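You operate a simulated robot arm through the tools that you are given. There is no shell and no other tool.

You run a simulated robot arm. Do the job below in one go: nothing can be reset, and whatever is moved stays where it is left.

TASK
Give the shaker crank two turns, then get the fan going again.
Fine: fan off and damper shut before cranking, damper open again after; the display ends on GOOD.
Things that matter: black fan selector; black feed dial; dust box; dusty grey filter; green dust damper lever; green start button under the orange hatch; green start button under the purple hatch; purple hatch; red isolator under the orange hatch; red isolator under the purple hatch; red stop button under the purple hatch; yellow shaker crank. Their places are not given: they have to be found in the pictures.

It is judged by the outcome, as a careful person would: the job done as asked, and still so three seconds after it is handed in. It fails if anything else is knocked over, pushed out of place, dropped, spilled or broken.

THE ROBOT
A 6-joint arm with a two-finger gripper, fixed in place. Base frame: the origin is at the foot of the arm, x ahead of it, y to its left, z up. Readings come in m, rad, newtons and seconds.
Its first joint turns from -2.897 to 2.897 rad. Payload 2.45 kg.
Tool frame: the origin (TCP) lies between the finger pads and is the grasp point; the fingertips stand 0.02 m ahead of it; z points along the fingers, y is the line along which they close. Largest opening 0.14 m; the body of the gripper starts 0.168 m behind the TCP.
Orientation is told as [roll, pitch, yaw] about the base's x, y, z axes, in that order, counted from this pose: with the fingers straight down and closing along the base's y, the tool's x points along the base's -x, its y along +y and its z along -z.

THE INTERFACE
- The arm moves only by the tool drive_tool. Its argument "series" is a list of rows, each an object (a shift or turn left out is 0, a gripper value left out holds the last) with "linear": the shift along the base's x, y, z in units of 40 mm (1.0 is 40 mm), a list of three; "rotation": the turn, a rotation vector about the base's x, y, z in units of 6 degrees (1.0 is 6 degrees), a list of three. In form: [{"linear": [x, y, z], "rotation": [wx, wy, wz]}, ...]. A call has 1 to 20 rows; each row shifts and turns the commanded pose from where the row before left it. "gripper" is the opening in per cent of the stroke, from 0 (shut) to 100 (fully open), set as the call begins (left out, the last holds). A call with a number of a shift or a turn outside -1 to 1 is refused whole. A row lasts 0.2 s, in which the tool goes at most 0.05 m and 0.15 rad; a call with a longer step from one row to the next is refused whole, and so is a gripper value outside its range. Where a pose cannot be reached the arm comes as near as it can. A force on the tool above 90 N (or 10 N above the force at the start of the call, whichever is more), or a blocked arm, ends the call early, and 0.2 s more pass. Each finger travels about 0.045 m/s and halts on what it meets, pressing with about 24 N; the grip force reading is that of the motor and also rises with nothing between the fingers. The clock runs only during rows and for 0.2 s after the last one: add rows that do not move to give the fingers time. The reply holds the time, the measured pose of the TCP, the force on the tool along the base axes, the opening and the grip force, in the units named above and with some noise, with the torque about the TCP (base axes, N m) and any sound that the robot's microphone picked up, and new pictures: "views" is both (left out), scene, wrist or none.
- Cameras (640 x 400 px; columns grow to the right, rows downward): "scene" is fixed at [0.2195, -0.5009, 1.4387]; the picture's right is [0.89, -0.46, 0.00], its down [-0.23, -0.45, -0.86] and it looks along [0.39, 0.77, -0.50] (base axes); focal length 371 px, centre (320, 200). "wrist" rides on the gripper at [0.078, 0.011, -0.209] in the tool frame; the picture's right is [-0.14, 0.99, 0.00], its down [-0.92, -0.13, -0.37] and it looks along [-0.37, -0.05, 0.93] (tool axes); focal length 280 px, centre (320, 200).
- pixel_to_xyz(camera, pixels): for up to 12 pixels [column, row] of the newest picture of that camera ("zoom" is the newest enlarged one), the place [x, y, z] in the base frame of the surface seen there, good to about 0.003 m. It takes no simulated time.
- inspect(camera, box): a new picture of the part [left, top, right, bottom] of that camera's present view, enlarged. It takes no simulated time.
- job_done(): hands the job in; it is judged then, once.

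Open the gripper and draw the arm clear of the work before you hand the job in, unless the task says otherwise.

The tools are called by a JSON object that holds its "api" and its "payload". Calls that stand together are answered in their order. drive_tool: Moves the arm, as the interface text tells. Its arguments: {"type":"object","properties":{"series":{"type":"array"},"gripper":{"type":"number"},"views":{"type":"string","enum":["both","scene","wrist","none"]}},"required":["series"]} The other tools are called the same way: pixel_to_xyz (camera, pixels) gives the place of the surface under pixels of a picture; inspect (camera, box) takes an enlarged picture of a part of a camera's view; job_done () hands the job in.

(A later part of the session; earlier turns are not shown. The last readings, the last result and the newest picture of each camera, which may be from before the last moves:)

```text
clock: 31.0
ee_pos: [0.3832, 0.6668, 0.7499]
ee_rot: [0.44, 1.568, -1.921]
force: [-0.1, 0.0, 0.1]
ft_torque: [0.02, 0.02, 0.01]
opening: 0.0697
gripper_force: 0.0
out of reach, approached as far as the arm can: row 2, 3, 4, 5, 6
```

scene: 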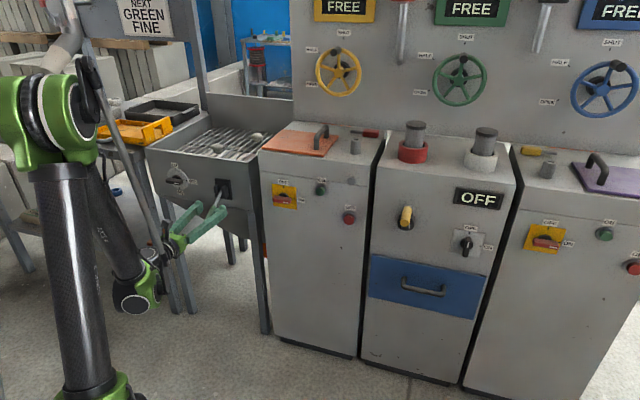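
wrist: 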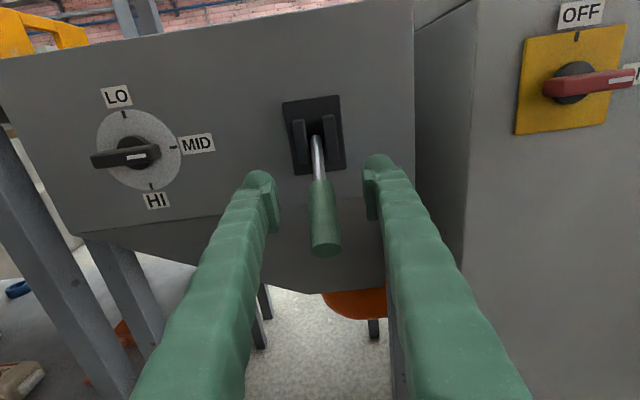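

The handle is between the pads but the arm cannot reach the last 2 cm lower with a level tool. I tilt the tool 30° nose-down about the TCP, which raises the wrist, then lower to the handle's middle.

{"api": "drive_tool", "payload": {"series": [{"rotation": [-0.884, 0.884, 0]}, {"rotation": [-0.884, 0.884, 0]}, {"rotation": [-0.884, 0.884, 0]}, {"rotation": [-0.884, 0.884, 0]}, {"linear": [0, 0, -0.25]}, {"linear": [0, 0, -0.25]}, {}, {}]}}

```text
clock: 32.8
ee_pos: [0.3816, 0.6657, 0.7292]
ee_rot: [0.005, 1.048, -2.351]
force: [0.0, -0.9, -0.3]
ft_torque: [0.02, 0.02, -0.01]
opening: 0.07
gripper_force: 0.0
```

scene: 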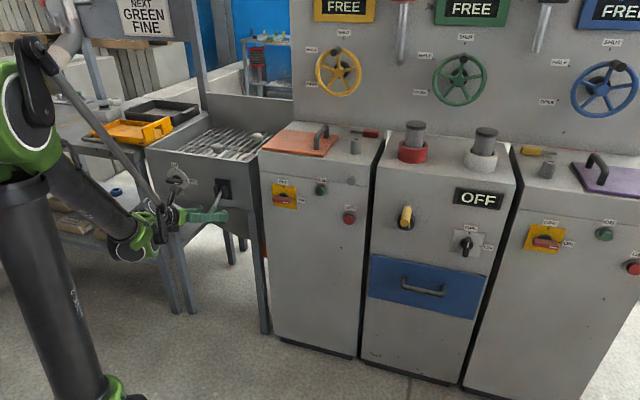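
wrist: 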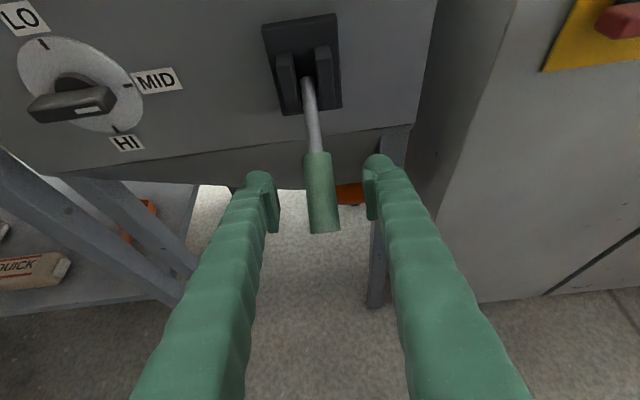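

The pose is now exact (n=0.741, z=0.729) and the handle at (321,190) lies between the pads. I close the fingers on it.

{"api": "drive_tool", "payload": {"series": [{}, {}, {}, {}, {}], "gripper": 0}}

```text
clock: 34.0
ee_pos: [0.3833, 0.6657, 0.73]
ee_rot: [0.005, 1.048, -2.354]
force: [6.9, -5.1, 0.5]
ft_torque: [0.05, -0.03, -0.12]
opening: 0.0221
gripper_force: 44.9
```

scene: 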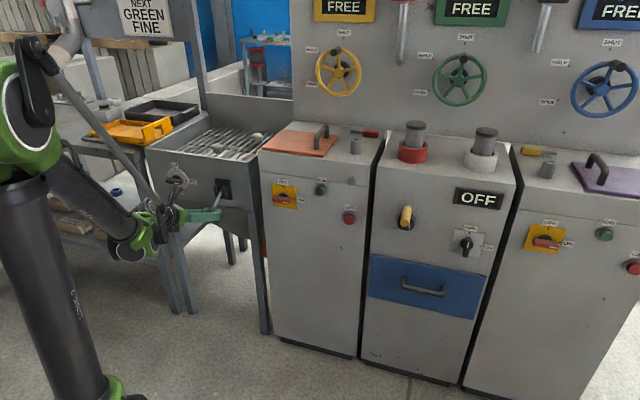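
wrist: 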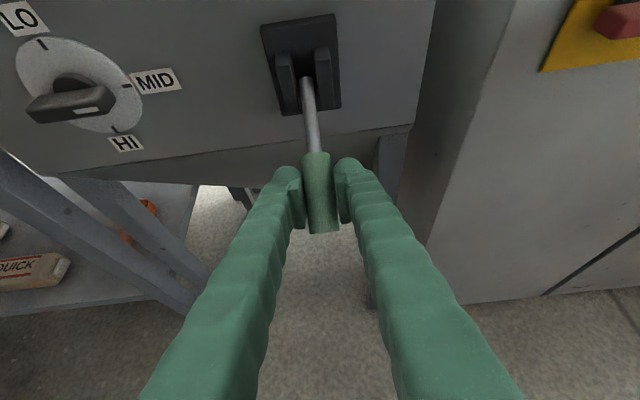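

Handle gripped (22 mm). I swing it upward along the arc about the pivot, first part only, to check that it moves freely.

{"api": "drive_tool", "payload": {"series": [{"linear": [-0.088, -0.088, 0.2375]}, {"linear": [-0.0725, -0.0725, 0.25]}, {"linear": [-0.053, -0.053, 0.2575]}, {"linear": [-0.032, -0.032, 0.265]}, {}]}}

```text
clock: 35.2
ee_pos: [0.3731, 0.6553, 0.7711]
ee_rot: [0.006, 1.047, -2.355]
force: [10.9, -5.9, -13.8]
ft_torque: [-0.89, 0.95, -0.14]
opening: 0.0226
gripper_force: 44.8
```

scene: 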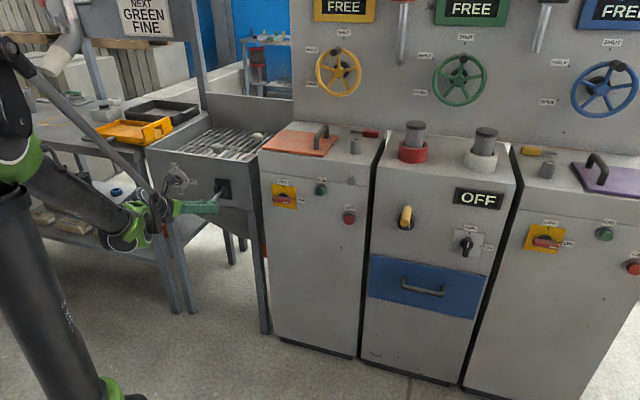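
wrist: 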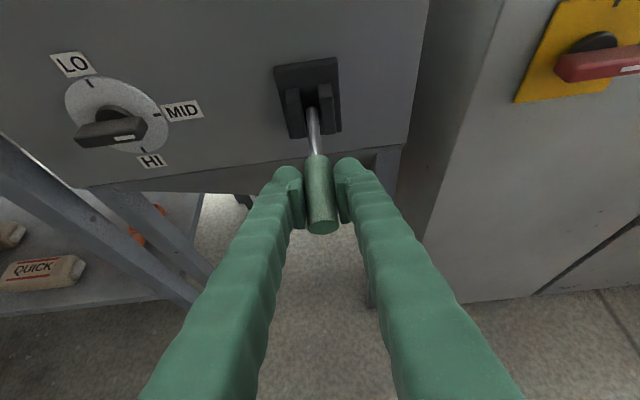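

It moves freely (about 14 N). I continue upward past level, letting the tool tilt along with the lever to relieve the twist.

{"api": "drive_tool", "payload": {"series": [{"linear": [-0.014, -0.014, 0.27], "rotation": [-0.6, 0.6, 0]}, {"linear": [0.007, 0.007, 0.27], "rotation": [-0.6, 0.6, 0]}, {"linear": [0.0265, 0.0265, 0.2675], "rotation": [-0.6, 0.6, 0]}, {"linear": [0.046, 0.046, 0.26], "rotation": [-0.6, 0.6, 0]}, {"linear": [0.065, 0.065, 0.2525], "rotation": [-0.6, 0.6, 0]}, {}]}}

```text
clock: 36.6
ee_pos: [0.3786, 0.6614, 0.8225]
ee_rot: [0.016, 0.607, -2.354]
force: [44.0, 1.7, -14.9]
ft_torque: [-0.19, 0.01, -0.1]
opening: 0.0225
gripper_force: 44.7
```

scene: 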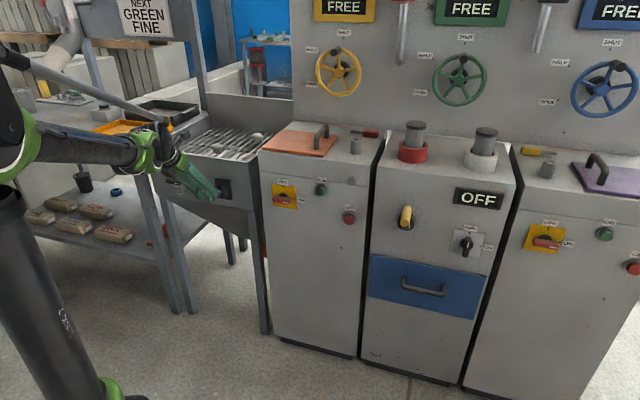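
wrist: 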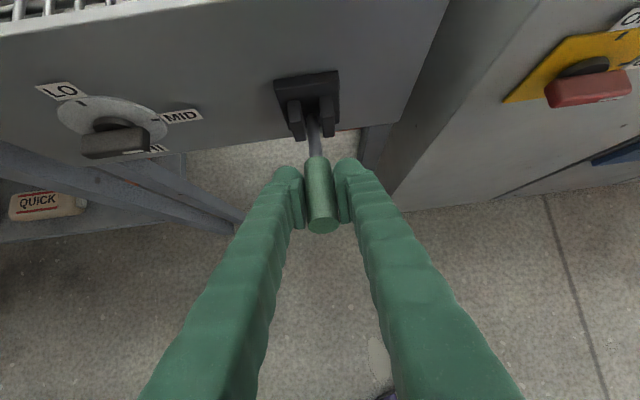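

The lever is past level; forces show it pulling the tool inward (+n) and slightly right. I continue up a little with the path shifted inwards to relieve that.

{"api": "drive_tool", "payload": {"series": [{"linear": [0.13, 0.07, 0.15], "rotation": [-0.4, 0.4, 0]}, {"linear": [0.1, 0.08, 0.2], "rotation": [-0.4, 0.4, 0]}, {}]}}

```text
clock: 37.1
ee_pos: [0.3802, 0.664, 0.8301]
ee_rot: [0.051, 0.552, -2.353]
force: [75.6, -24.0, -14.1]
ft_torque: [0.2, -0.05, 0.72]
opening: 0.0228
gripper_force: 45.4
out of reach, approached as far as the arm can: row 1, 2
stopped in row 2: the force on the tool passed its limit at 103 N (the readings are from after the stop); the commanded pose is now the measured one
```

scene: 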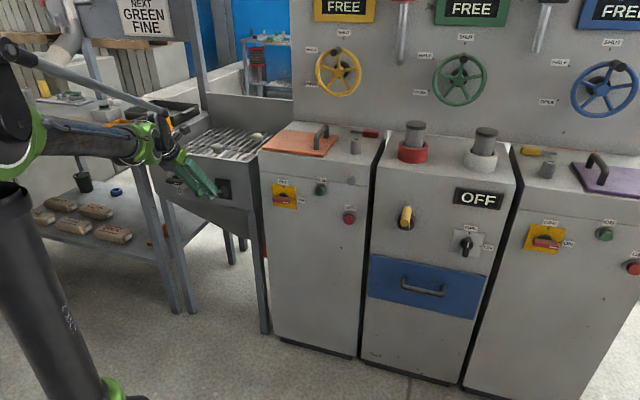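
wrist: 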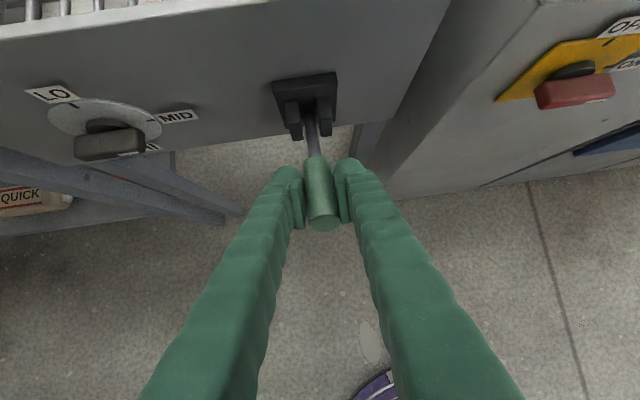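

Side force built up because the tilted pose hit a reach limit. I open the fingers to release the strain and see where the lever rests.

{"api": "drive_tool", "payload": {"series": [{}, {}, {}], "gripper": 40}}

{"api": "inspect", "payload": {"camera": "wrist", "box": [240, 50, 400, 250]}}

{"api": "inspect", "payload": {"camera": "scene", "box": [150, 140, 270, 240]}}

```text
clock: 37.9
ee_pos: [0.3731, 0.6662, 0.8311]
ee_rot: [0.047, 0.552, -2.353]
force: [-0.7, -0.1, 0.1]
ft_torque: [0.0, 0.02, -0.03]
opening: 0.0562
gripper_force: 0.2
```

scene: 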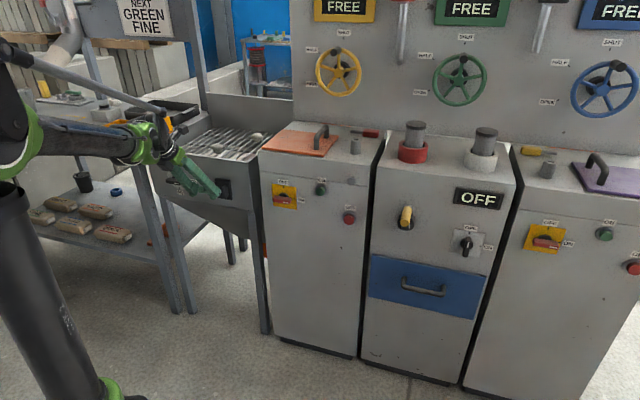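
wrist: 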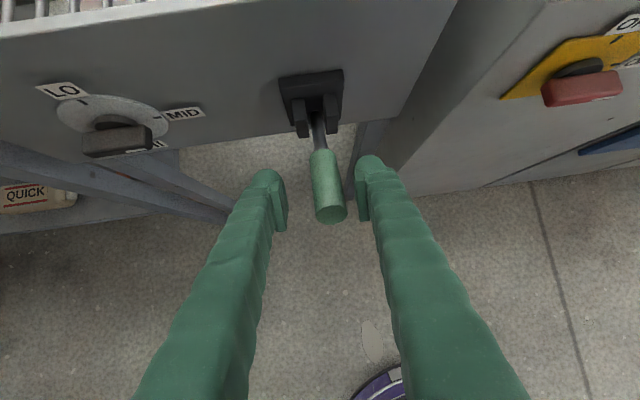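

```text
2.00 times, centred on (320, 150) of wrist
```

zoom: 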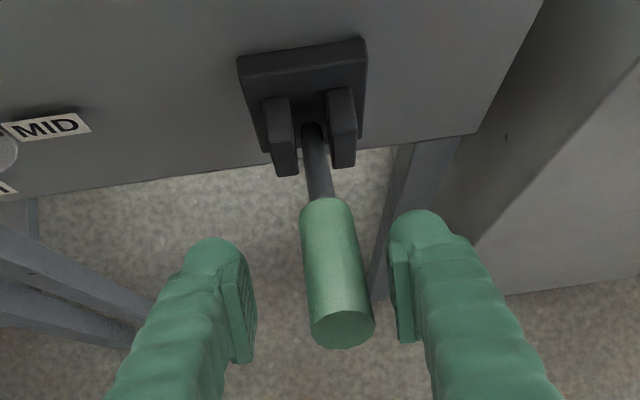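

```text
4.00 times, centred on (210, 190) of scene
```

zoom: 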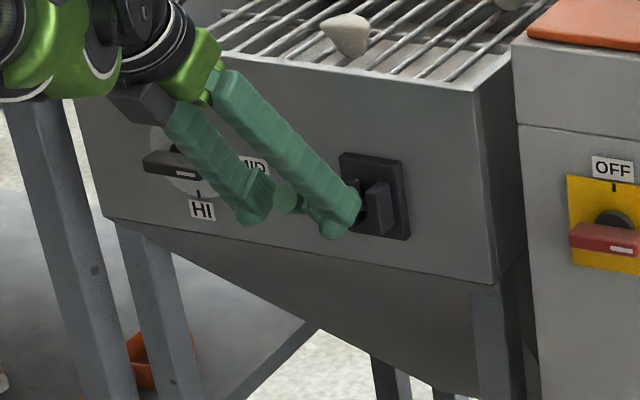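

The lever stays where it was left. I measure the handle and rod to get its angle.

{"api": "pixel_to_xyz", "payload": {"camera": "wrist", "pixels": [[331, 213], [327, 195], [323, 175], [320, 155], [319, 140], [317, 125], [316, 118], [330, 205], [325, 165], [300, 90], [335, 85], [338, 110]]}}

```text
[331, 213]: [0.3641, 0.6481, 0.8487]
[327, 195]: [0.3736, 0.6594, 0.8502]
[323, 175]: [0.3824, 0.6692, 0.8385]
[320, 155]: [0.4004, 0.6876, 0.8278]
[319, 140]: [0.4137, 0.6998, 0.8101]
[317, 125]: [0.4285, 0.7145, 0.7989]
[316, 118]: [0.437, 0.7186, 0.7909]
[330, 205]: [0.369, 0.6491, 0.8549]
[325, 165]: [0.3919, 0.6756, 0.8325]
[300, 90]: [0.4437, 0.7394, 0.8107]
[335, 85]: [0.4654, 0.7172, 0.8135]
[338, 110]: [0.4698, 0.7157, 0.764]
```

The lever is now about 32° above level, mirroring its earlier 32° below. To be sure it is at its upper stop, I straighten the tool tilt (25° back), recentre by 6 mm, and will nudge it up once more.

{"api": "drive_tool", "payload": {"series": [{"linear": [0.04, -0.04, 0], "rotation": [0.74, -0.74, 0]}, {"linear": [0.04, -0.04, 0], "rotation": [0.74, -0.74, 0]}, {"linear": [0.04, -0.04, 0], "rotation": [0.74, -0.74, 0]}, {"rotation": [0.74, -0.74, 0]}, {}, {}]}}

```text
clock: 39.3
ee_pos: [0.3771, 0.6616, 0.8298]
ee_rot: [0.049, 0.992, -2.35]
force: [0.6, 0.4, 0.3]
ft_torque: [0.01, -0.01, -0.02]
opening: 0.0562
gripper_force: 0.1
```

scene: 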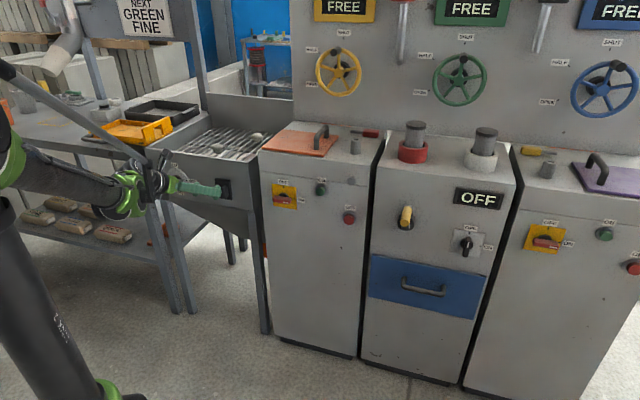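
wrist: 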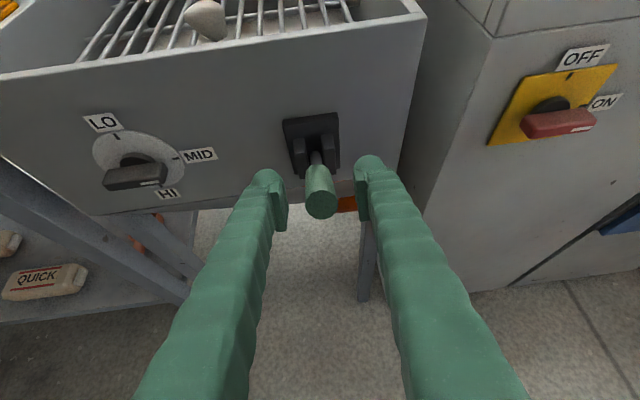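

The handle is centred between the pads (at (320,195)). I close on it again and then lift along the arc to feel for the stop.

{"api": "drive_tool", "payload": {"series": [{}, {}, {}, {}], "gripper": 0, "views": "none"}}

{"api": "drive_tool", "payload": {"series": [{"linear": [0.05, 0.05, 0.11]}, {"linear": [0.05, 0.05, 0.11]}, {"linear": [0.05, 0.05, 0.11]}, {}]}}

```text
clock: 40.3
ee_pos: [0.3774, 0.6614, 0.8302]
ee_rot: [0.05, 0.989, -2.349]
force: [0.9, 0.4, -0.1]
ft_torque: [0.15, 0.11, 0.33]
opening: 0.0225
gripper_force: 42.1
```

```text
clock: 41.3
ee_pos: [0.3832, 0.6675, 0.8428]
ee_rot: [0.052, 0.988, -2.348]
force: [-15.6, -16.0, -35.4]
ft_torque: [0.0, 0.36, 0.43]
opening: 0.0226
gripper_force: 45.2
```

scene: 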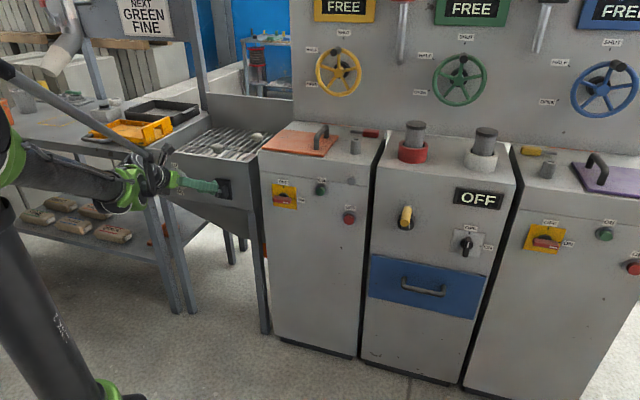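
wrist: 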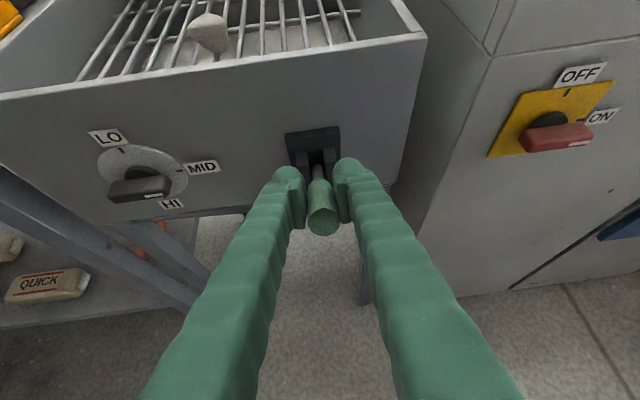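

Resistance rose to about 42 N while the handle slid in the pads, so it is at its stop. I release and measure the lever again.

{"api": "drive_tool", "payload": {"series": [{}, {}, {}], "gripper": 45}}

{"api": "pixel_to_xyz", "payload": {"camera": "wrist", "pixels": [[322, 220], [320, 205], [320, 195], [319, 185], [318, 175], [318, 168], [317, 162], [335, 140], [300, 145]]}}

{"api": "inspect", "payload": {"camera": "wrist", "box": [260, 110, 380, 240]}}

```text
clock: 42.1
ee_pos: [0.3835, 0.6664, 0.8441]
ee_rot: [0.051, 0.99, -2.35]
force: [0.8, 0.2, -0.1]
ft_torque: [0.0, 0.0, -0.05]
opening: 0.063
gripper_force: 0.0
```

scene: 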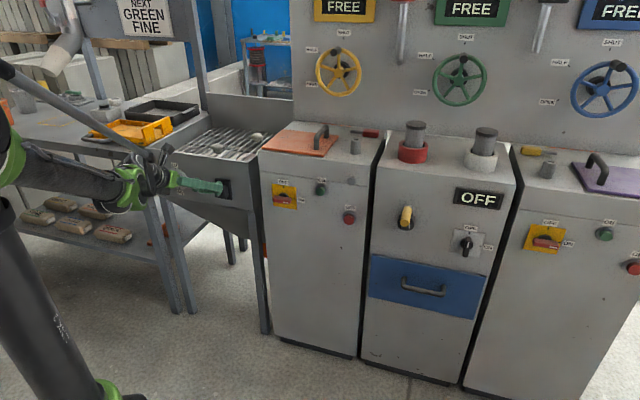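
wrist: 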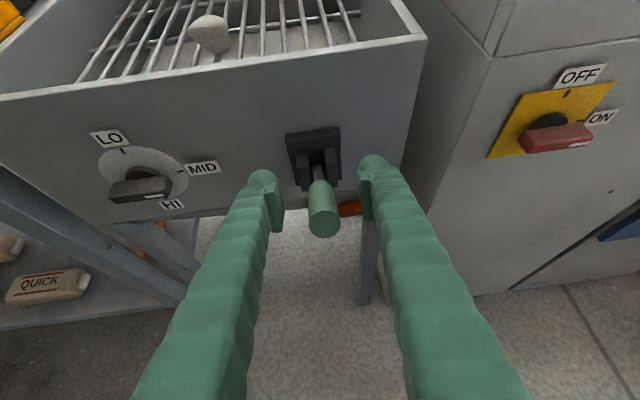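

```text
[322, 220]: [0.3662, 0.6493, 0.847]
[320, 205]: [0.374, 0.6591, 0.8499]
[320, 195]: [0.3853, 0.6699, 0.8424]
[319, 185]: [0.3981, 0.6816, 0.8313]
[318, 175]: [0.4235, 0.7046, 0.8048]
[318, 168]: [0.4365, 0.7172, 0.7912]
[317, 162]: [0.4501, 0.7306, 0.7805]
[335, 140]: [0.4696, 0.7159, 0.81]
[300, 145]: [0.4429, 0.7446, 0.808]
```

```text
3.08 times, centred on (320, 175) of wrist
```

zoom: 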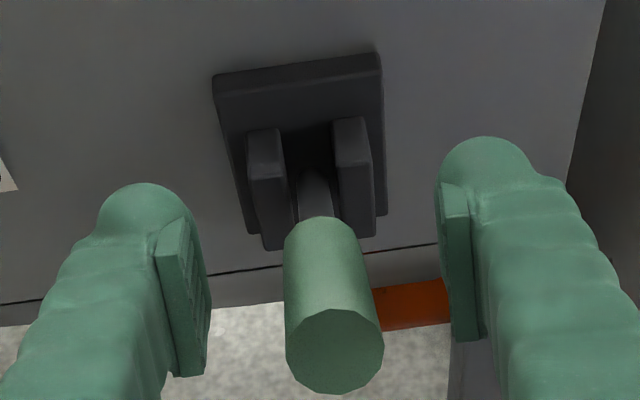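

The handle readings are unchanged (z≈0.850 at n≈0.73), so the lever is firmly at its upper stop: damper moved to the other end (shut). I back out along the tool axis, then travel right toward the crank, levelling the tool on the way.

{"api": "drive_tool", "payload": {"series": [{"linear": [-0.59, -0.59, 0.54]}, {"linear": [-0.59, -0.59, 0.54]}, {"linear": [-0.59, -0.59, 0.54]}, {"linear": [0.7, -0.7, 0], "rotation": [0.648, -0.648, 0]}, {"linear": [0.7, -0.7, 0], "rotation": [0.648, -0.648, 0]}, {"linear": [0.7, -0.7, 0], "rotation": [0.648, -0.648, 0]}, {"linear": [0.7, -0.7, 0], "rotation": [0.648, -0.648, 0]}, {"linear": [0.7, -0.7, 0], "rotation": [0.648, -0.648, 0]}, {"linear": [0.7, -0.7, 0], "rotation": [0.648, -0.648, 0]}, {"linear": [0.7, -0.7, 0]}, {"linear": [0.7, -0.7, 0]}, {"linear": [0.7, -0.7, 0]}, {"linear": [0.7, -0.7, 0]}, {"linear": [0.7, -0.7, 0]}, {"linear": [0.7, -0.7, 0]}, {}]}}

```text
clock: 45.5
ee_pos: [0.6493, 0.2603, 0.9076]
ee_rot: [0.736, 1.565, -1.666]
force: [-0.4, -0.3, 0.6]
ft_torque: [-0.05, 0.03, -0.02]
opening: 0.0631
gripper_force: 0.1
```

scene: 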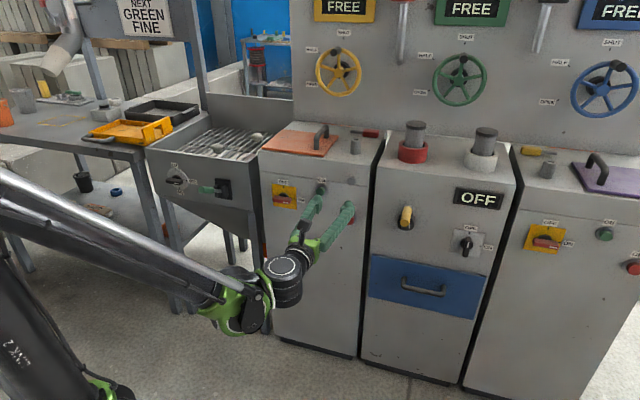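
wrist: 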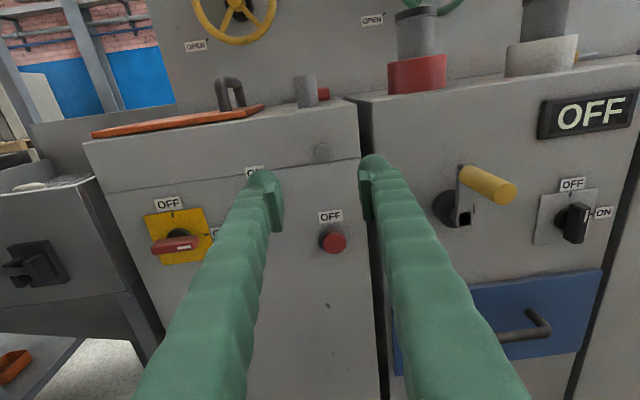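

The lever now shows level-with-up at (206,189) and the tool is 2.6° off in yaw; I correct that and line up in front of the crank handle (u=0.468, z=0.858).

{"api": "drive_tool", "payload": {"series": [{"linear": [0.6825, -0.6825, -0.248], "rotation": [0, 0, 0.44]}, {"linear": [0.6825, -0.6825, -0.248]}, {"linear": [0.6825, -0.6825, -0.248]}, {"linear": [0.6825, -0.6825, -0.248]}, {"linear": [0.6825, -0.6825, -0.248]}, {}, {}]}}

{"api": "inspect", "payload": {"camera": "wrist", "box": [220, 80, 420, 260]}}

```text
clock: 47.1
ee_pos: [0.786, 0.1257, 0.8628]
ee_rot: [0.719, 1.565, -1.637]
force: [0.0, -0.3, 0.3]
ft_torque: [-0.01, -0.02, 0.01]
opening: 0.0631
gripper_force: 0.0
```

scene: 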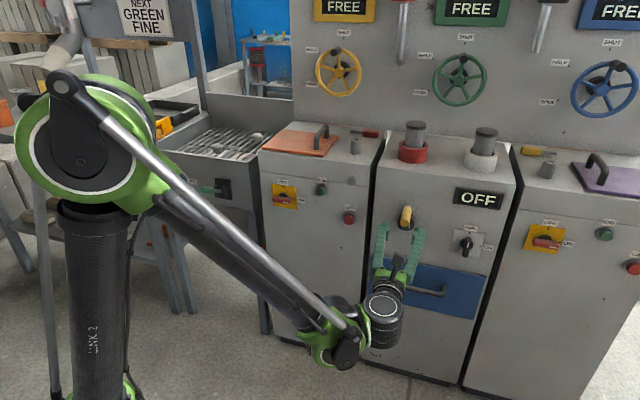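
wrist: 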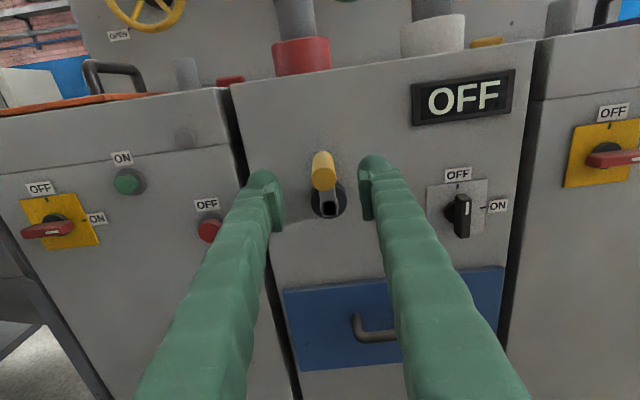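

```text
2.22 times, centred on (320, 170) of wrist
```

zoom: 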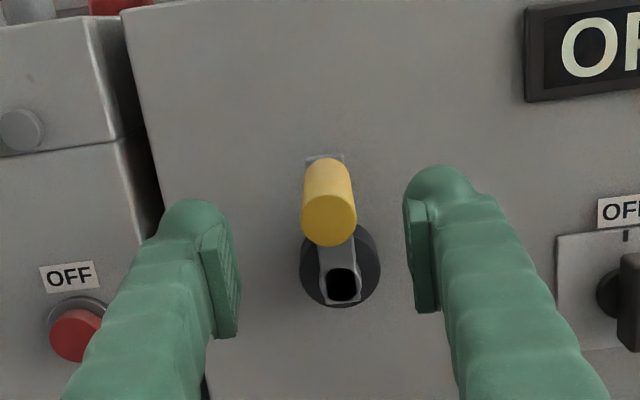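

The handle end is at zoom (329,222) and the hub at (342,283). I measure both to fix the circle.

{"api": "pixel_to_xyz", "payload": {"camera": "zoom", "pixels": [[329, 222], [308, 222], [350, 218], [328, 240], [328, 204], [326, 175], [342, 283], [342, 300], [328, 285], [356, 285], [325, 165], [312, 270]]}}

```text
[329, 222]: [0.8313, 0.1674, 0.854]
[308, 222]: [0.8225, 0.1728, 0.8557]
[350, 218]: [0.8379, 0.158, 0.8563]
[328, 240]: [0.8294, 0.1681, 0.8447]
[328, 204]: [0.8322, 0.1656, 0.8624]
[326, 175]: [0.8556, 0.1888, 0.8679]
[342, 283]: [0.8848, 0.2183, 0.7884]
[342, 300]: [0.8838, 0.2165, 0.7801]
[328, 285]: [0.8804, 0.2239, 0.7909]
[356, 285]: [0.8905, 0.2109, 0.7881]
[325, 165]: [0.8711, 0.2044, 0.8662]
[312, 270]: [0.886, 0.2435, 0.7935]
```

Handle axis is at u≈0.470, z≈0.855 and the hub centre at u≈0.4705, z≈0.790 (radius ≈65 mm). I advance so that the handle lies between the pads, then close.

{"api": "drive_tool", "payload": {"series": [{"linear": [0.4125, 0.386, -0.049]}, {"linear": [0.4125, 0.386, -0.049]}, {"linear": [0.4125, 0.386, -0.049]}, {"linear": [0.4125, 0.386, -0.049]}, {}, {}]}}

```text
clock: 48.5
ee_pos: [0.8509, 0.1855, 0.8516]
ee_rot: [0.713, 1.565, -1.642]
force: [-0.8, -0.1, 0.5]
ft_torque: [-0.01, 0.01, 0.03]
opening: 0.063
gripper_force: 0.1
```

scene: 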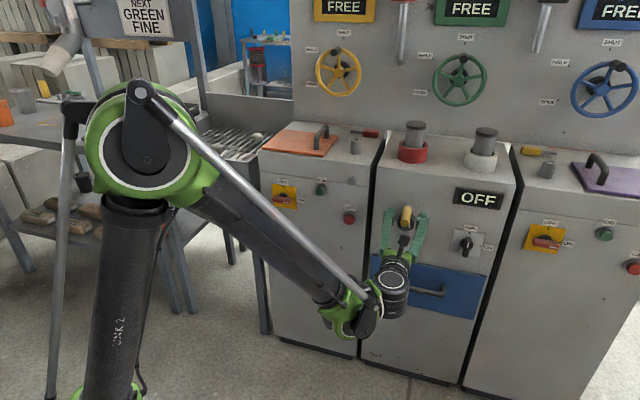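
wrist: 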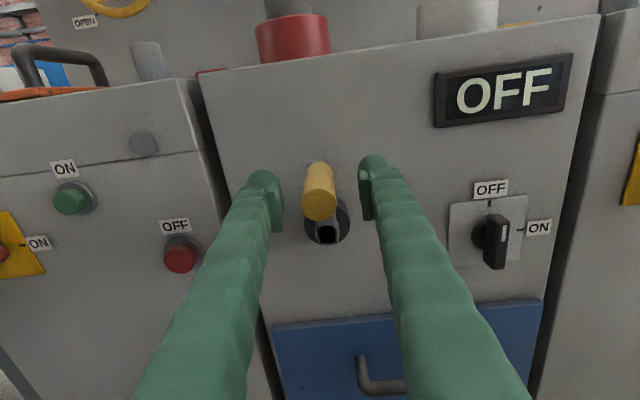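

TCP is at n=0.733, u=0.4705, z=0.852, with the handle between the pads. I raise 3 mm and close on it.

{"api": "drive_tool", "payload": {"series": [{"linear": [0, 0, 0.07]}, {}, {}, {}, {}, {}], "gripper": 0}}

```text
clock: 49.9
ee_pos: [0.85, 0.185, 0.8556]
ee_rot: [0.722, 1.566, -1.633]
force: [-2.1, 1.4, 0.3]
ft_torque: [0.09, 0.08, 0.02]
opening: 0.0246
gripper_force: 44.6
```

scene: 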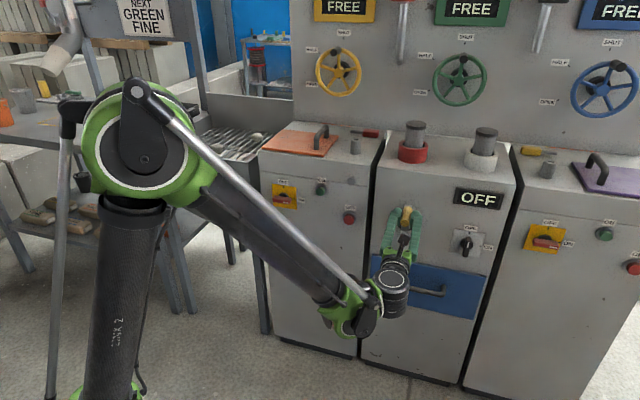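
wrist: 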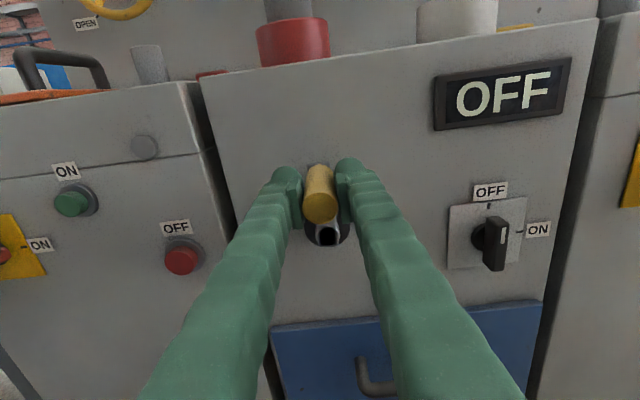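

The handle is gripped (24.6 mm) with the crank at 12 o'clock, fan OFF and damper shut. I crank the first quarter clockwise along the circle and check.

{"api": "drive_tool", "payload": {"series": [{"linear": [0.3002, -0.3002, -0.056]}, {"linear": [0.2797, -0.2797, -0.1638]}, {"linear": [0.2402, -0.2402, -0.2605]}, {"linear": [0.1842, -0.1842, -0.3398]}, {"linear": [0.1158, -0.1158, -0.3955]}, {"linear": [0.0396, -0.0396, -0.4245]}, {}]}}

```text
clock: 51.5
ee_pos: [0.8961, 0.139, 0.7887]
ee_rot: [0.883, 1.567, -1.472]
force: [-25.5, 15.4, 9.3]
ft_torque: [0.85, 0.03, 0.27]
opening: 0.0238
gripper_force: 45.1
```

scene: 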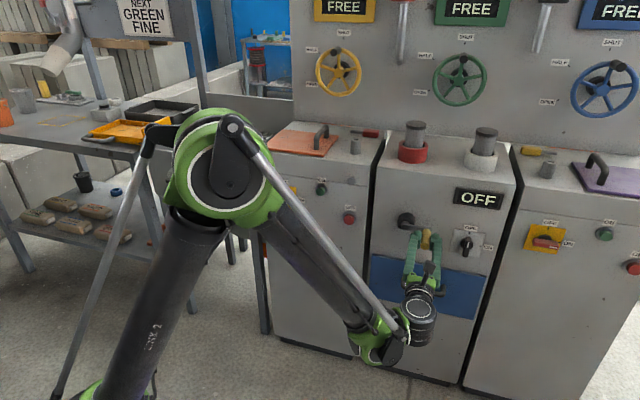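
wrist: 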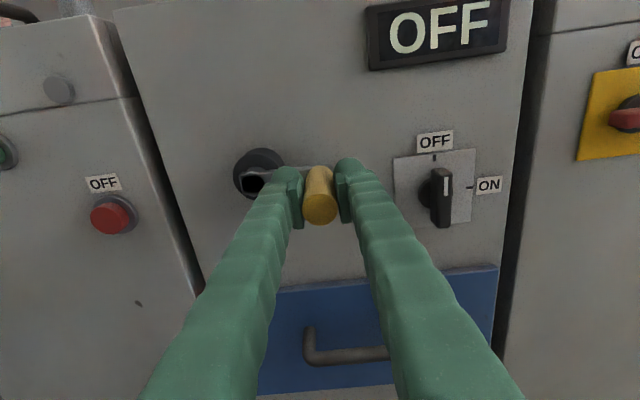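

The crank followed to 3 o'clock (handle still centred in the pads); the side pull of ~29 N says my circle is 2–3 mm wide to the right. I trim that and continue through the bottom to 9 o'clock.

{"api": "drive_tool", "payload": {"series": [{"linear": [-0.079, 0.079, -0.4174]}, {"linear": [-0.1138, 0.1138, -0.3888]}, {"linear": [-0.1811, 0.1811, -0.334]}, {"linear": [-0.2361, 0.2361, -0.2561]}, {"linear": [-0.275, 0.275, -0.161]}, {"linear": [-0.2951, 0.2951, -0.055]}, {}]}}

```text
clock: 53.1
ee_pos: [0.849, 0.187, 0.7259]
ee_rot: [0.819, 1.566, -1.533]
force: [-10.0, -8.8, 3.2]
ft_torque: [0.2, -0.23, 0.04]
opening: 0.0247
gripper_force: 45.4
```

scene: 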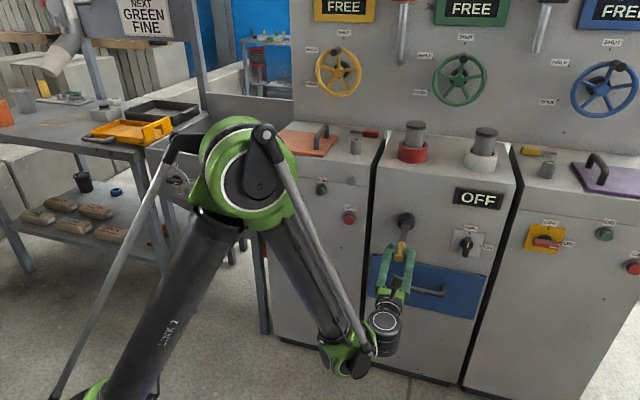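
wrist: 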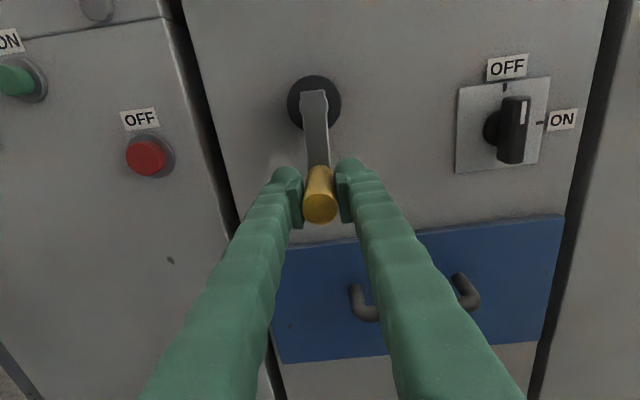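

At 6 o'clock (u=0.468, z=0.726) with low forces. I carry on through 9 o'clock back to the top to finish turn one.

{"api": "drive_tool", "payload": {"series": [{"linear": [-0.2951, 0.2951, 0.055]}, {"linear": [-0.275, 0.275, 0.161]}, {"linear": [-0.2361, 0.2361, 0.2561]}, {"linear": [-0.1811, 0.1811, 0.334]}, {"linear": [-0.1138, 0.1138, 0.3888]}, {"linear": [-0.0389, 0.0389, 0.4174]}, {}]}}

```text
clock: 54.7
ee_pos: [0.803, 0.2313, 0.7891]
ee_rot: [0.636, 1.567, -1.719]
force: [21.1, -1.6, -1.3]
ft_torque: [-0.24, 0.04, -0.15]
opening: 0.0239
gripper_force: 46.0
```

scene: 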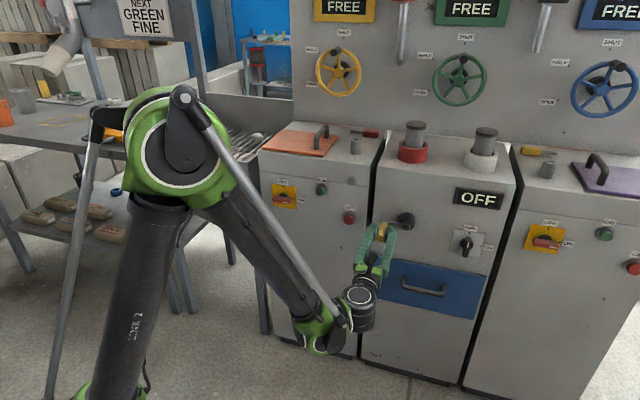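
wrist: 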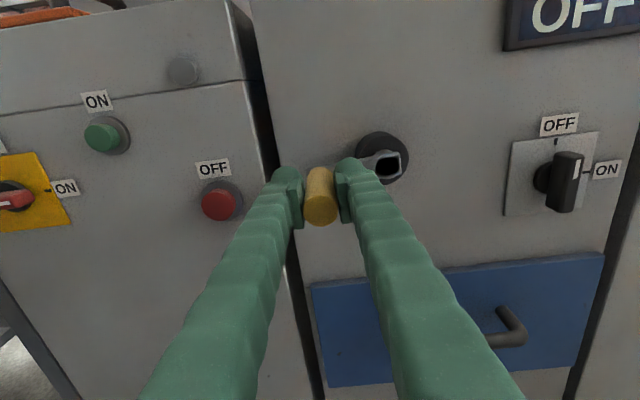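

At 9 o'clock with low forces (16 N inward). I finish turn one to the top and continue to 3 o'clock of turn two.

{"api": "drive_tool", "payload": {"series": [{"linear": [0.0389, -0.0389, 0.4174]}, {"linear": [0.1138, -0.1138, 0.3888]}, {"linear": [0.1811, -0.1811, 0.334]}, {"linear": [0.2361, -0.2361, 0.2561]}, {"linear": [0.275, -0.275, 0.161]}, {"linear": [0.2951, -0.2951, 0.055]}, {}]}}

```text
clock: 56.3
ee_pos: [0.8501, 0.1824, 0.8542]
ee_rot: [0.781, 1.564, -1.578]
force: [-3.5, -16.3, -0.9]
ft_torque: [-0.55, -0.18, -0.12]
opening: 0.0248
gripper_force: 45.1
```

scene: 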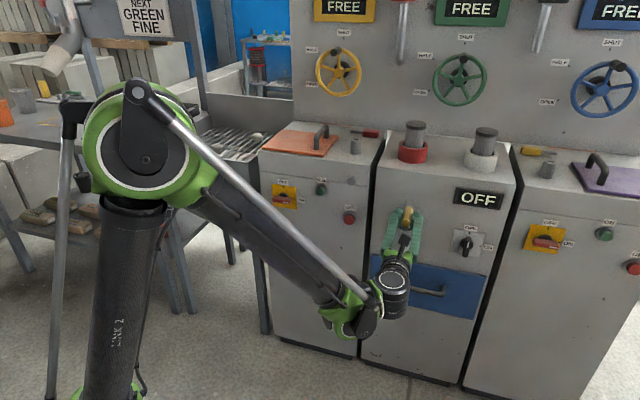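
wrist: 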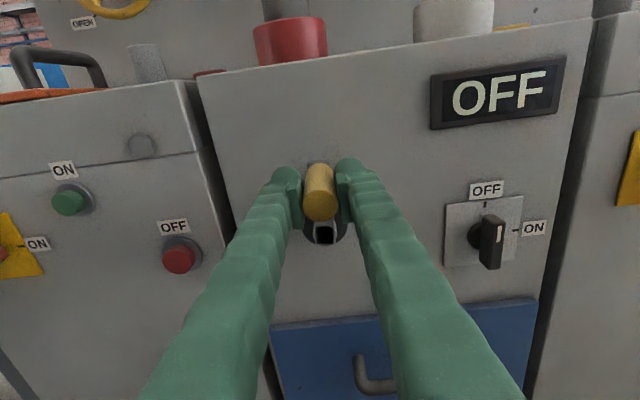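

One full turn done (back at the top, u=0.472, z=0.854). Now turn two, first half: top → 3 o'clock → bottom.

{"api": "drive_tool", "payload": {"series": [{"linear": [0.2801, -0.2801, -0.055]}, {"linear": [0.26, -0.26, -0.161]}, {"linear": [0.2261, -0.2261, -0.2561]}, {"linear": [0.1811, -0.1811, -0.334]}, {"linear": [0.1138, -0.1138, -0.3888]}, {"linear": [0.0389, -0.0389, -0.4174]}, {"linear": [-0.0439, 0.0439, -0.4174]}, {"linear": [-0.1188, 0.1188, -0.3888]}, {"linear": [-0.1811, 0.1811, -0.334]}, {"linear": [-0.2361, 0.2361, -0.2561]}, {"linear": [-0.275, 0.275, -0.161]}, {"linear": [-0.2951, 0.2951, -0.055]}, {}]}}

```text
clock: 58.3
ee_pos: [0.8928, 0.1452, 0.7419]
ee_rot: [0.311, 1.563, -2.063]
force: [37.7, -51.4, -30.1]
ft_torque: [0.87, 0.95, 0.61]
opening: 0.0201
gripper_force: 44.7
stopped in row 9: the force on the tool passed its limit at 102 N (the readings are from after the stop); the commanded pose is now the measured one
```

scene: 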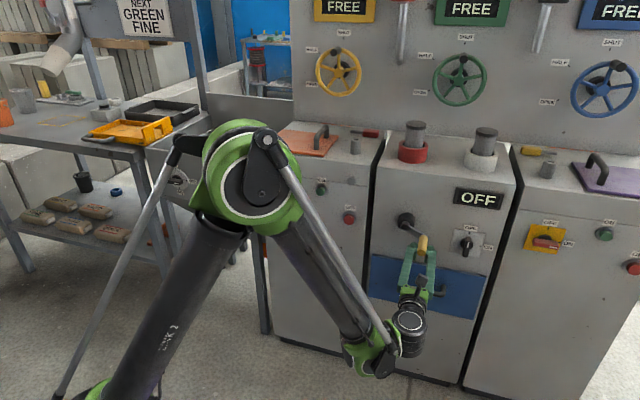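
wrist: 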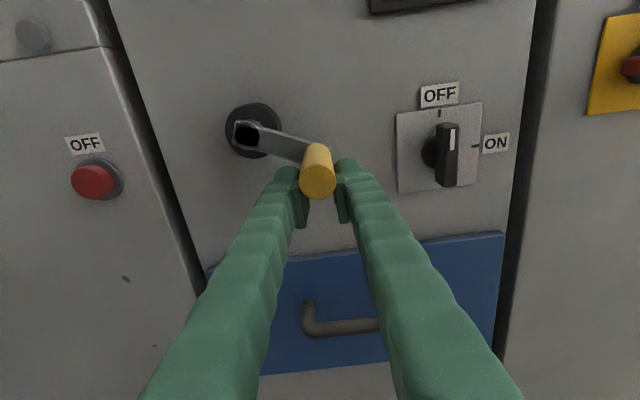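

The handle slipped upward in the pads (the crank stands at about 4 o'clock, display still OFF). I open the fingers to release and re-measure the handle so I can re-grip it centrally.

{"api": "drive_tool", "payload": {"series": [{}, {}, {}, {}], "gripper": 45}}

{"api": "inspect", "payload": {"camera": "wrist", "box": [220, 80, 420, 260]}}

```text
clock: 59.3
ee_pos: [0.8867, 0.1509, 0.7445]
ee_rot: [0.611, 1.563, -1.752]
force: [-0.4, -0.2, -0.2]
ft_torque: [0.02, 0.01, 0.01]
opening: 0.063
gripper_force: 0.1
```

scene: 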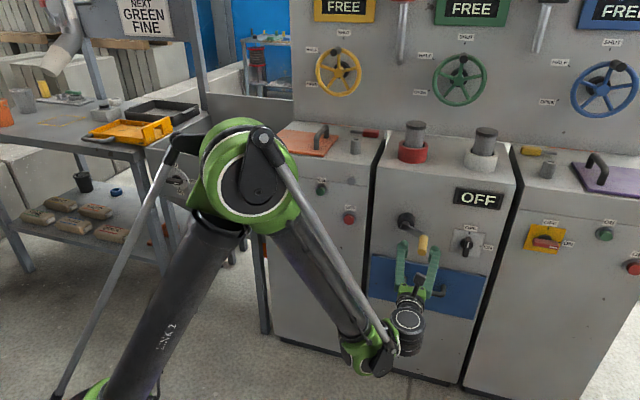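
wrist: 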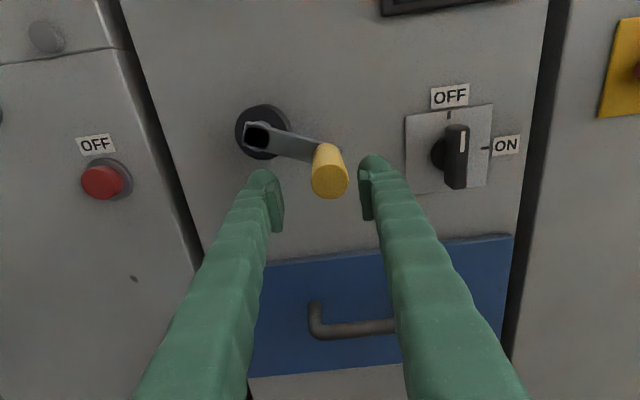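

```text
2.22 times, centred on (320, 170) of wrist
```

zoom: 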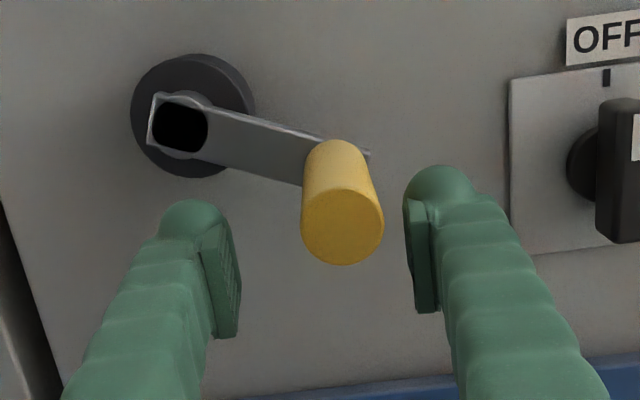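

I measure the handle end and hub at this angle.

{"api": "pixel_to_xyz", "payload": {"camera": "zoom", "pixels": [[342, 226], [305, 225], [381, 222], [342, 262], [342, 192], [338, 160], [180, 128], [160, 150], [205, 130], [335, 145]]}}

```text
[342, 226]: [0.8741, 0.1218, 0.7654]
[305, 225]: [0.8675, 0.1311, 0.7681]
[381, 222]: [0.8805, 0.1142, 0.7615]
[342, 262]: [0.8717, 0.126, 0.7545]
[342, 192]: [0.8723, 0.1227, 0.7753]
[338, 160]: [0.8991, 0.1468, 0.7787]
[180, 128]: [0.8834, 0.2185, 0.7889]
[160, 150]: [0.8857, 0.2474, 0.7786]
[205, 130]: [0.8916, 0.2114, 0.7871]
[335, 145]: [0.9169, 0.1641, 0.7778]
```

The handle sits at u≈0.5315, z≈0.765 — crank at 112° of turn two. To drive it positively I'll roll the tool so the fingers close along the direction of travel and turn the tool with the crank. First I back out, roll 68° counter-clockwise and centre on the handle.

{"api": "drive_tool", "payload": {"series": [{"linear": [-0.53, -0.53, 0]}, {"linear": [-0.53, -0.53, 0]}, {"linear": [0.022, -0.022, 0.057], "rotation": [-0.891, -0.891, 0]}, {"linear": [0.022, -0.022, 0.057], "rotation": [-0.891, -0.891, 0]}, {"linear": [0.022, -0.022, 0.057], "rotation": [-0.891, -0.891, 0]}, {"linear": [0.022, -0.022, 0.057], "rotation": [-0.891, -0.891, 0]}, {"linear": [0.022, -0.022, 0.057], "rotation": [-0.891, -0.891, 0]}, {"linear": [0.022, -0.022, 0.057], "rotation": [-0.891, -0.891, 0]}, {"linear": [0.022, -0.022, 0.057], "rotation": [-0.891, -0.891, 0]}, {"linear": [0.022, -0.022, 0.057], "rotation": [-0.891, -0.891, 0]}, {"linear": [0.022, -0.022, 0.057], "rotation": [-0.891, -0.891, 0]}, {}, {}]}}

```text
clock: 62.1
ee_pos: [0.8527, 0.1001, 0.7659]
ee_rot: [1.575, 0.376, -0.794]
force: [0.2, -0.2, 0.2]
ft_torque: [0.03, -0.01, 0.0]
opening: 0.0631
gripper_force: 0.0
```

scene: 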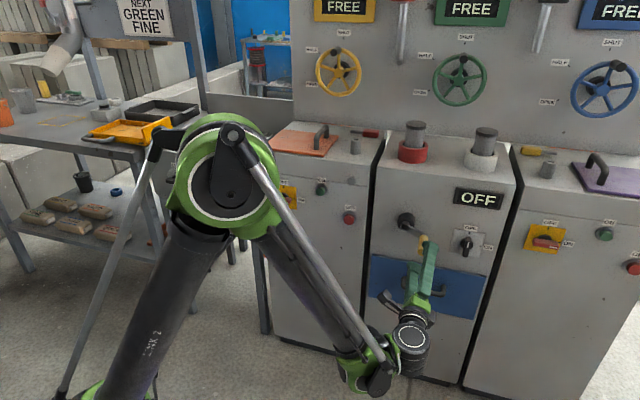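
wrist: 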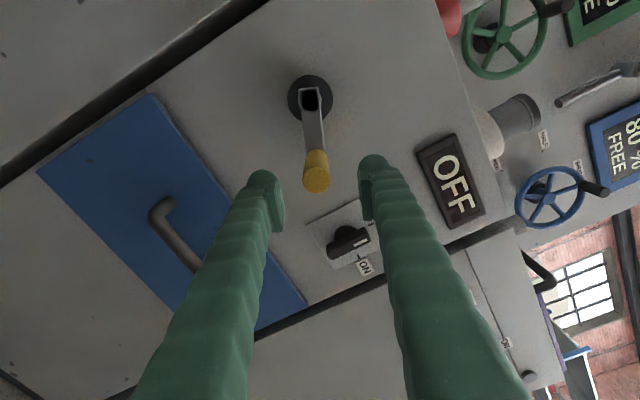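

The crank arm now lies straight between the fingers, which will close along its travel direction. I advance 6 cm and grip the handle.

{"api": "drive_tool", "payload": {"series": [{"linear": [0.353, 0.353, 0]}, {"linear": [0.353, 0.353, 0]}, {"linear": [0.353, 0.353, 0]}, {}]}}

{"api": "drive_tool", "payload": {"series": [{}, {}, {}, {}], "gripper": 0}}

```text
clock: 63.1
ee_pos: [0.8928, 0.1426, 0.765]
ee_rot: [1.574, 0.378, -0.792]
force: [0.3, 1.2, 0.9]
ft_torque: [0.0, -0.02, 0.01]
opening: 0.0631
gripper_force: 0.0
```

scene: 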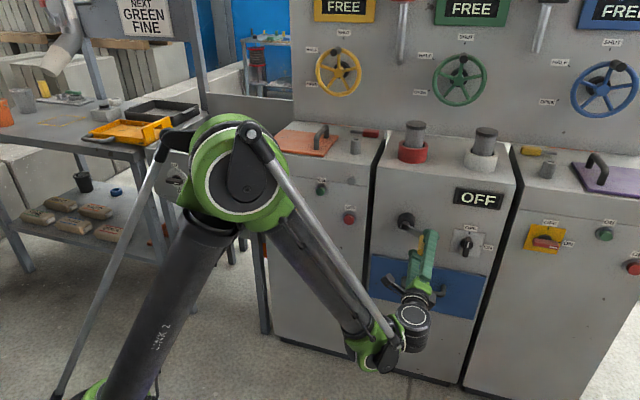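
wrist: 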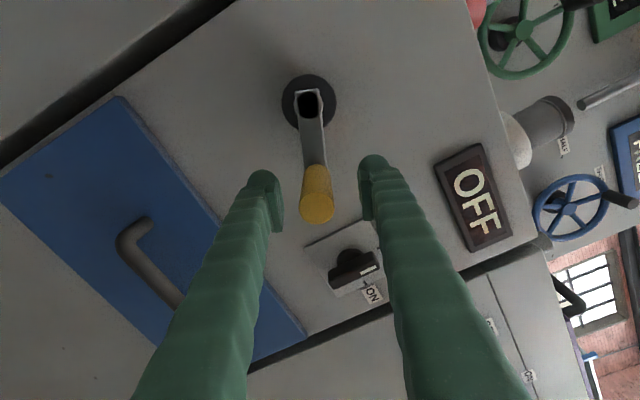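

```text
clock: 64.1
ee_pos: [0.8946, 0.1419, 0.767]
ee_rot: [1.573, 0.378, -0.792]
force: [2.2, 0.6, -4.1]
ft_torque: [-0.04, -0.03, 0.01]
opening: 0.0247
gripper_force: 38.8
```

scene: 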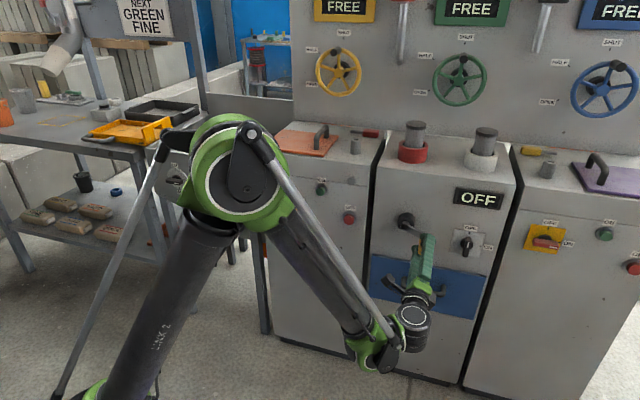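
wrist: 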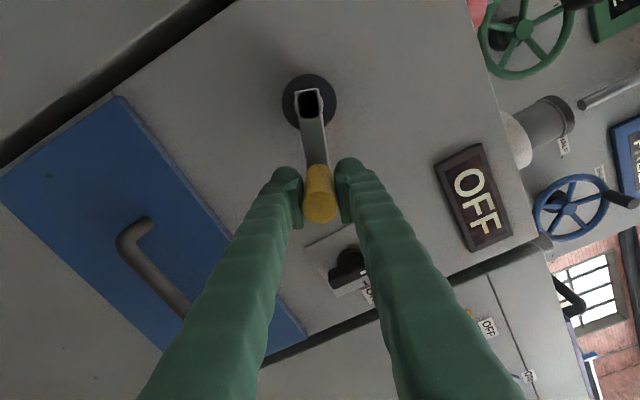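

Gripped well (24.7 mm) at 111° of turn two. I now crank with the tool rolling along, 7.5° per row, first down to about 6 o'clock.

{"api": "drive_tool", "payload": {"series": [{"linear": [-0.0639, 0.0639, -0.196], "rotation": [0.884, 0.884, 0]}, {"linear": [-0.0814, 0.0814, -0.1825], "rotation": [0.884, 0.884, 0]}, {"linear": [-0.0975, 0.0975, -0.166], "rotation": [0.884, 0.884, 0]}, {"linear": [-0.1121, 0.1121, -0.1464], "rotation": [0.884, 0.884, 0]}, {"linear": [-0.1246, 0.1246, -0.1246], "rotation": [0.884, 0.884, 0]}, {"linear": [-0.1351, 0.1351, -0.1005], "rotation": [0.884, 0.884, 0]}, {"linear": [-0.1432, 0.1432, -0.0747], "rotation": [0.884, 0.884, 0]}, {"linear": [-0.1489, 0.1489, -0.0477], "rotation": [0.884, 0.884, 0]}, {"linear": [-0.1519, 0.1519, -0.0198], "rotation": [0.884, 0.884, 0]}, {}]}}

```text
clock: 66.3
ee_pos: [0.853, 0.187, 0.7237]
ee_rot: [1.184, 1.555, -1.177]
force: [5.1, -7.4, 9.2]
ft_torque: [0.44, 0.1, -0.12]
opening: 0.0247
gripper_force: 45.4
```

scene: 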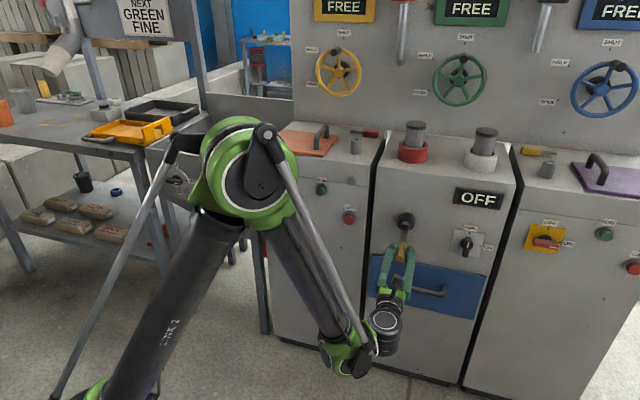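
wrist: 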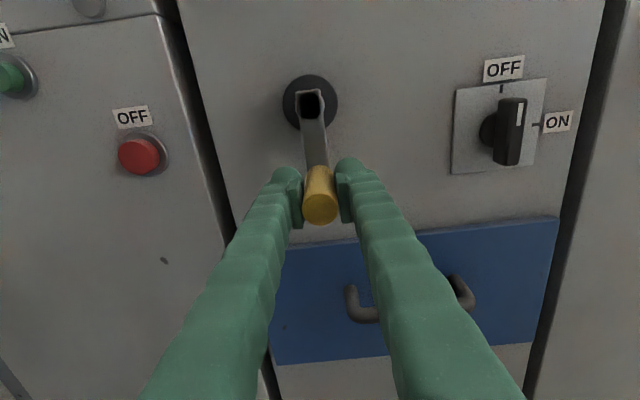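

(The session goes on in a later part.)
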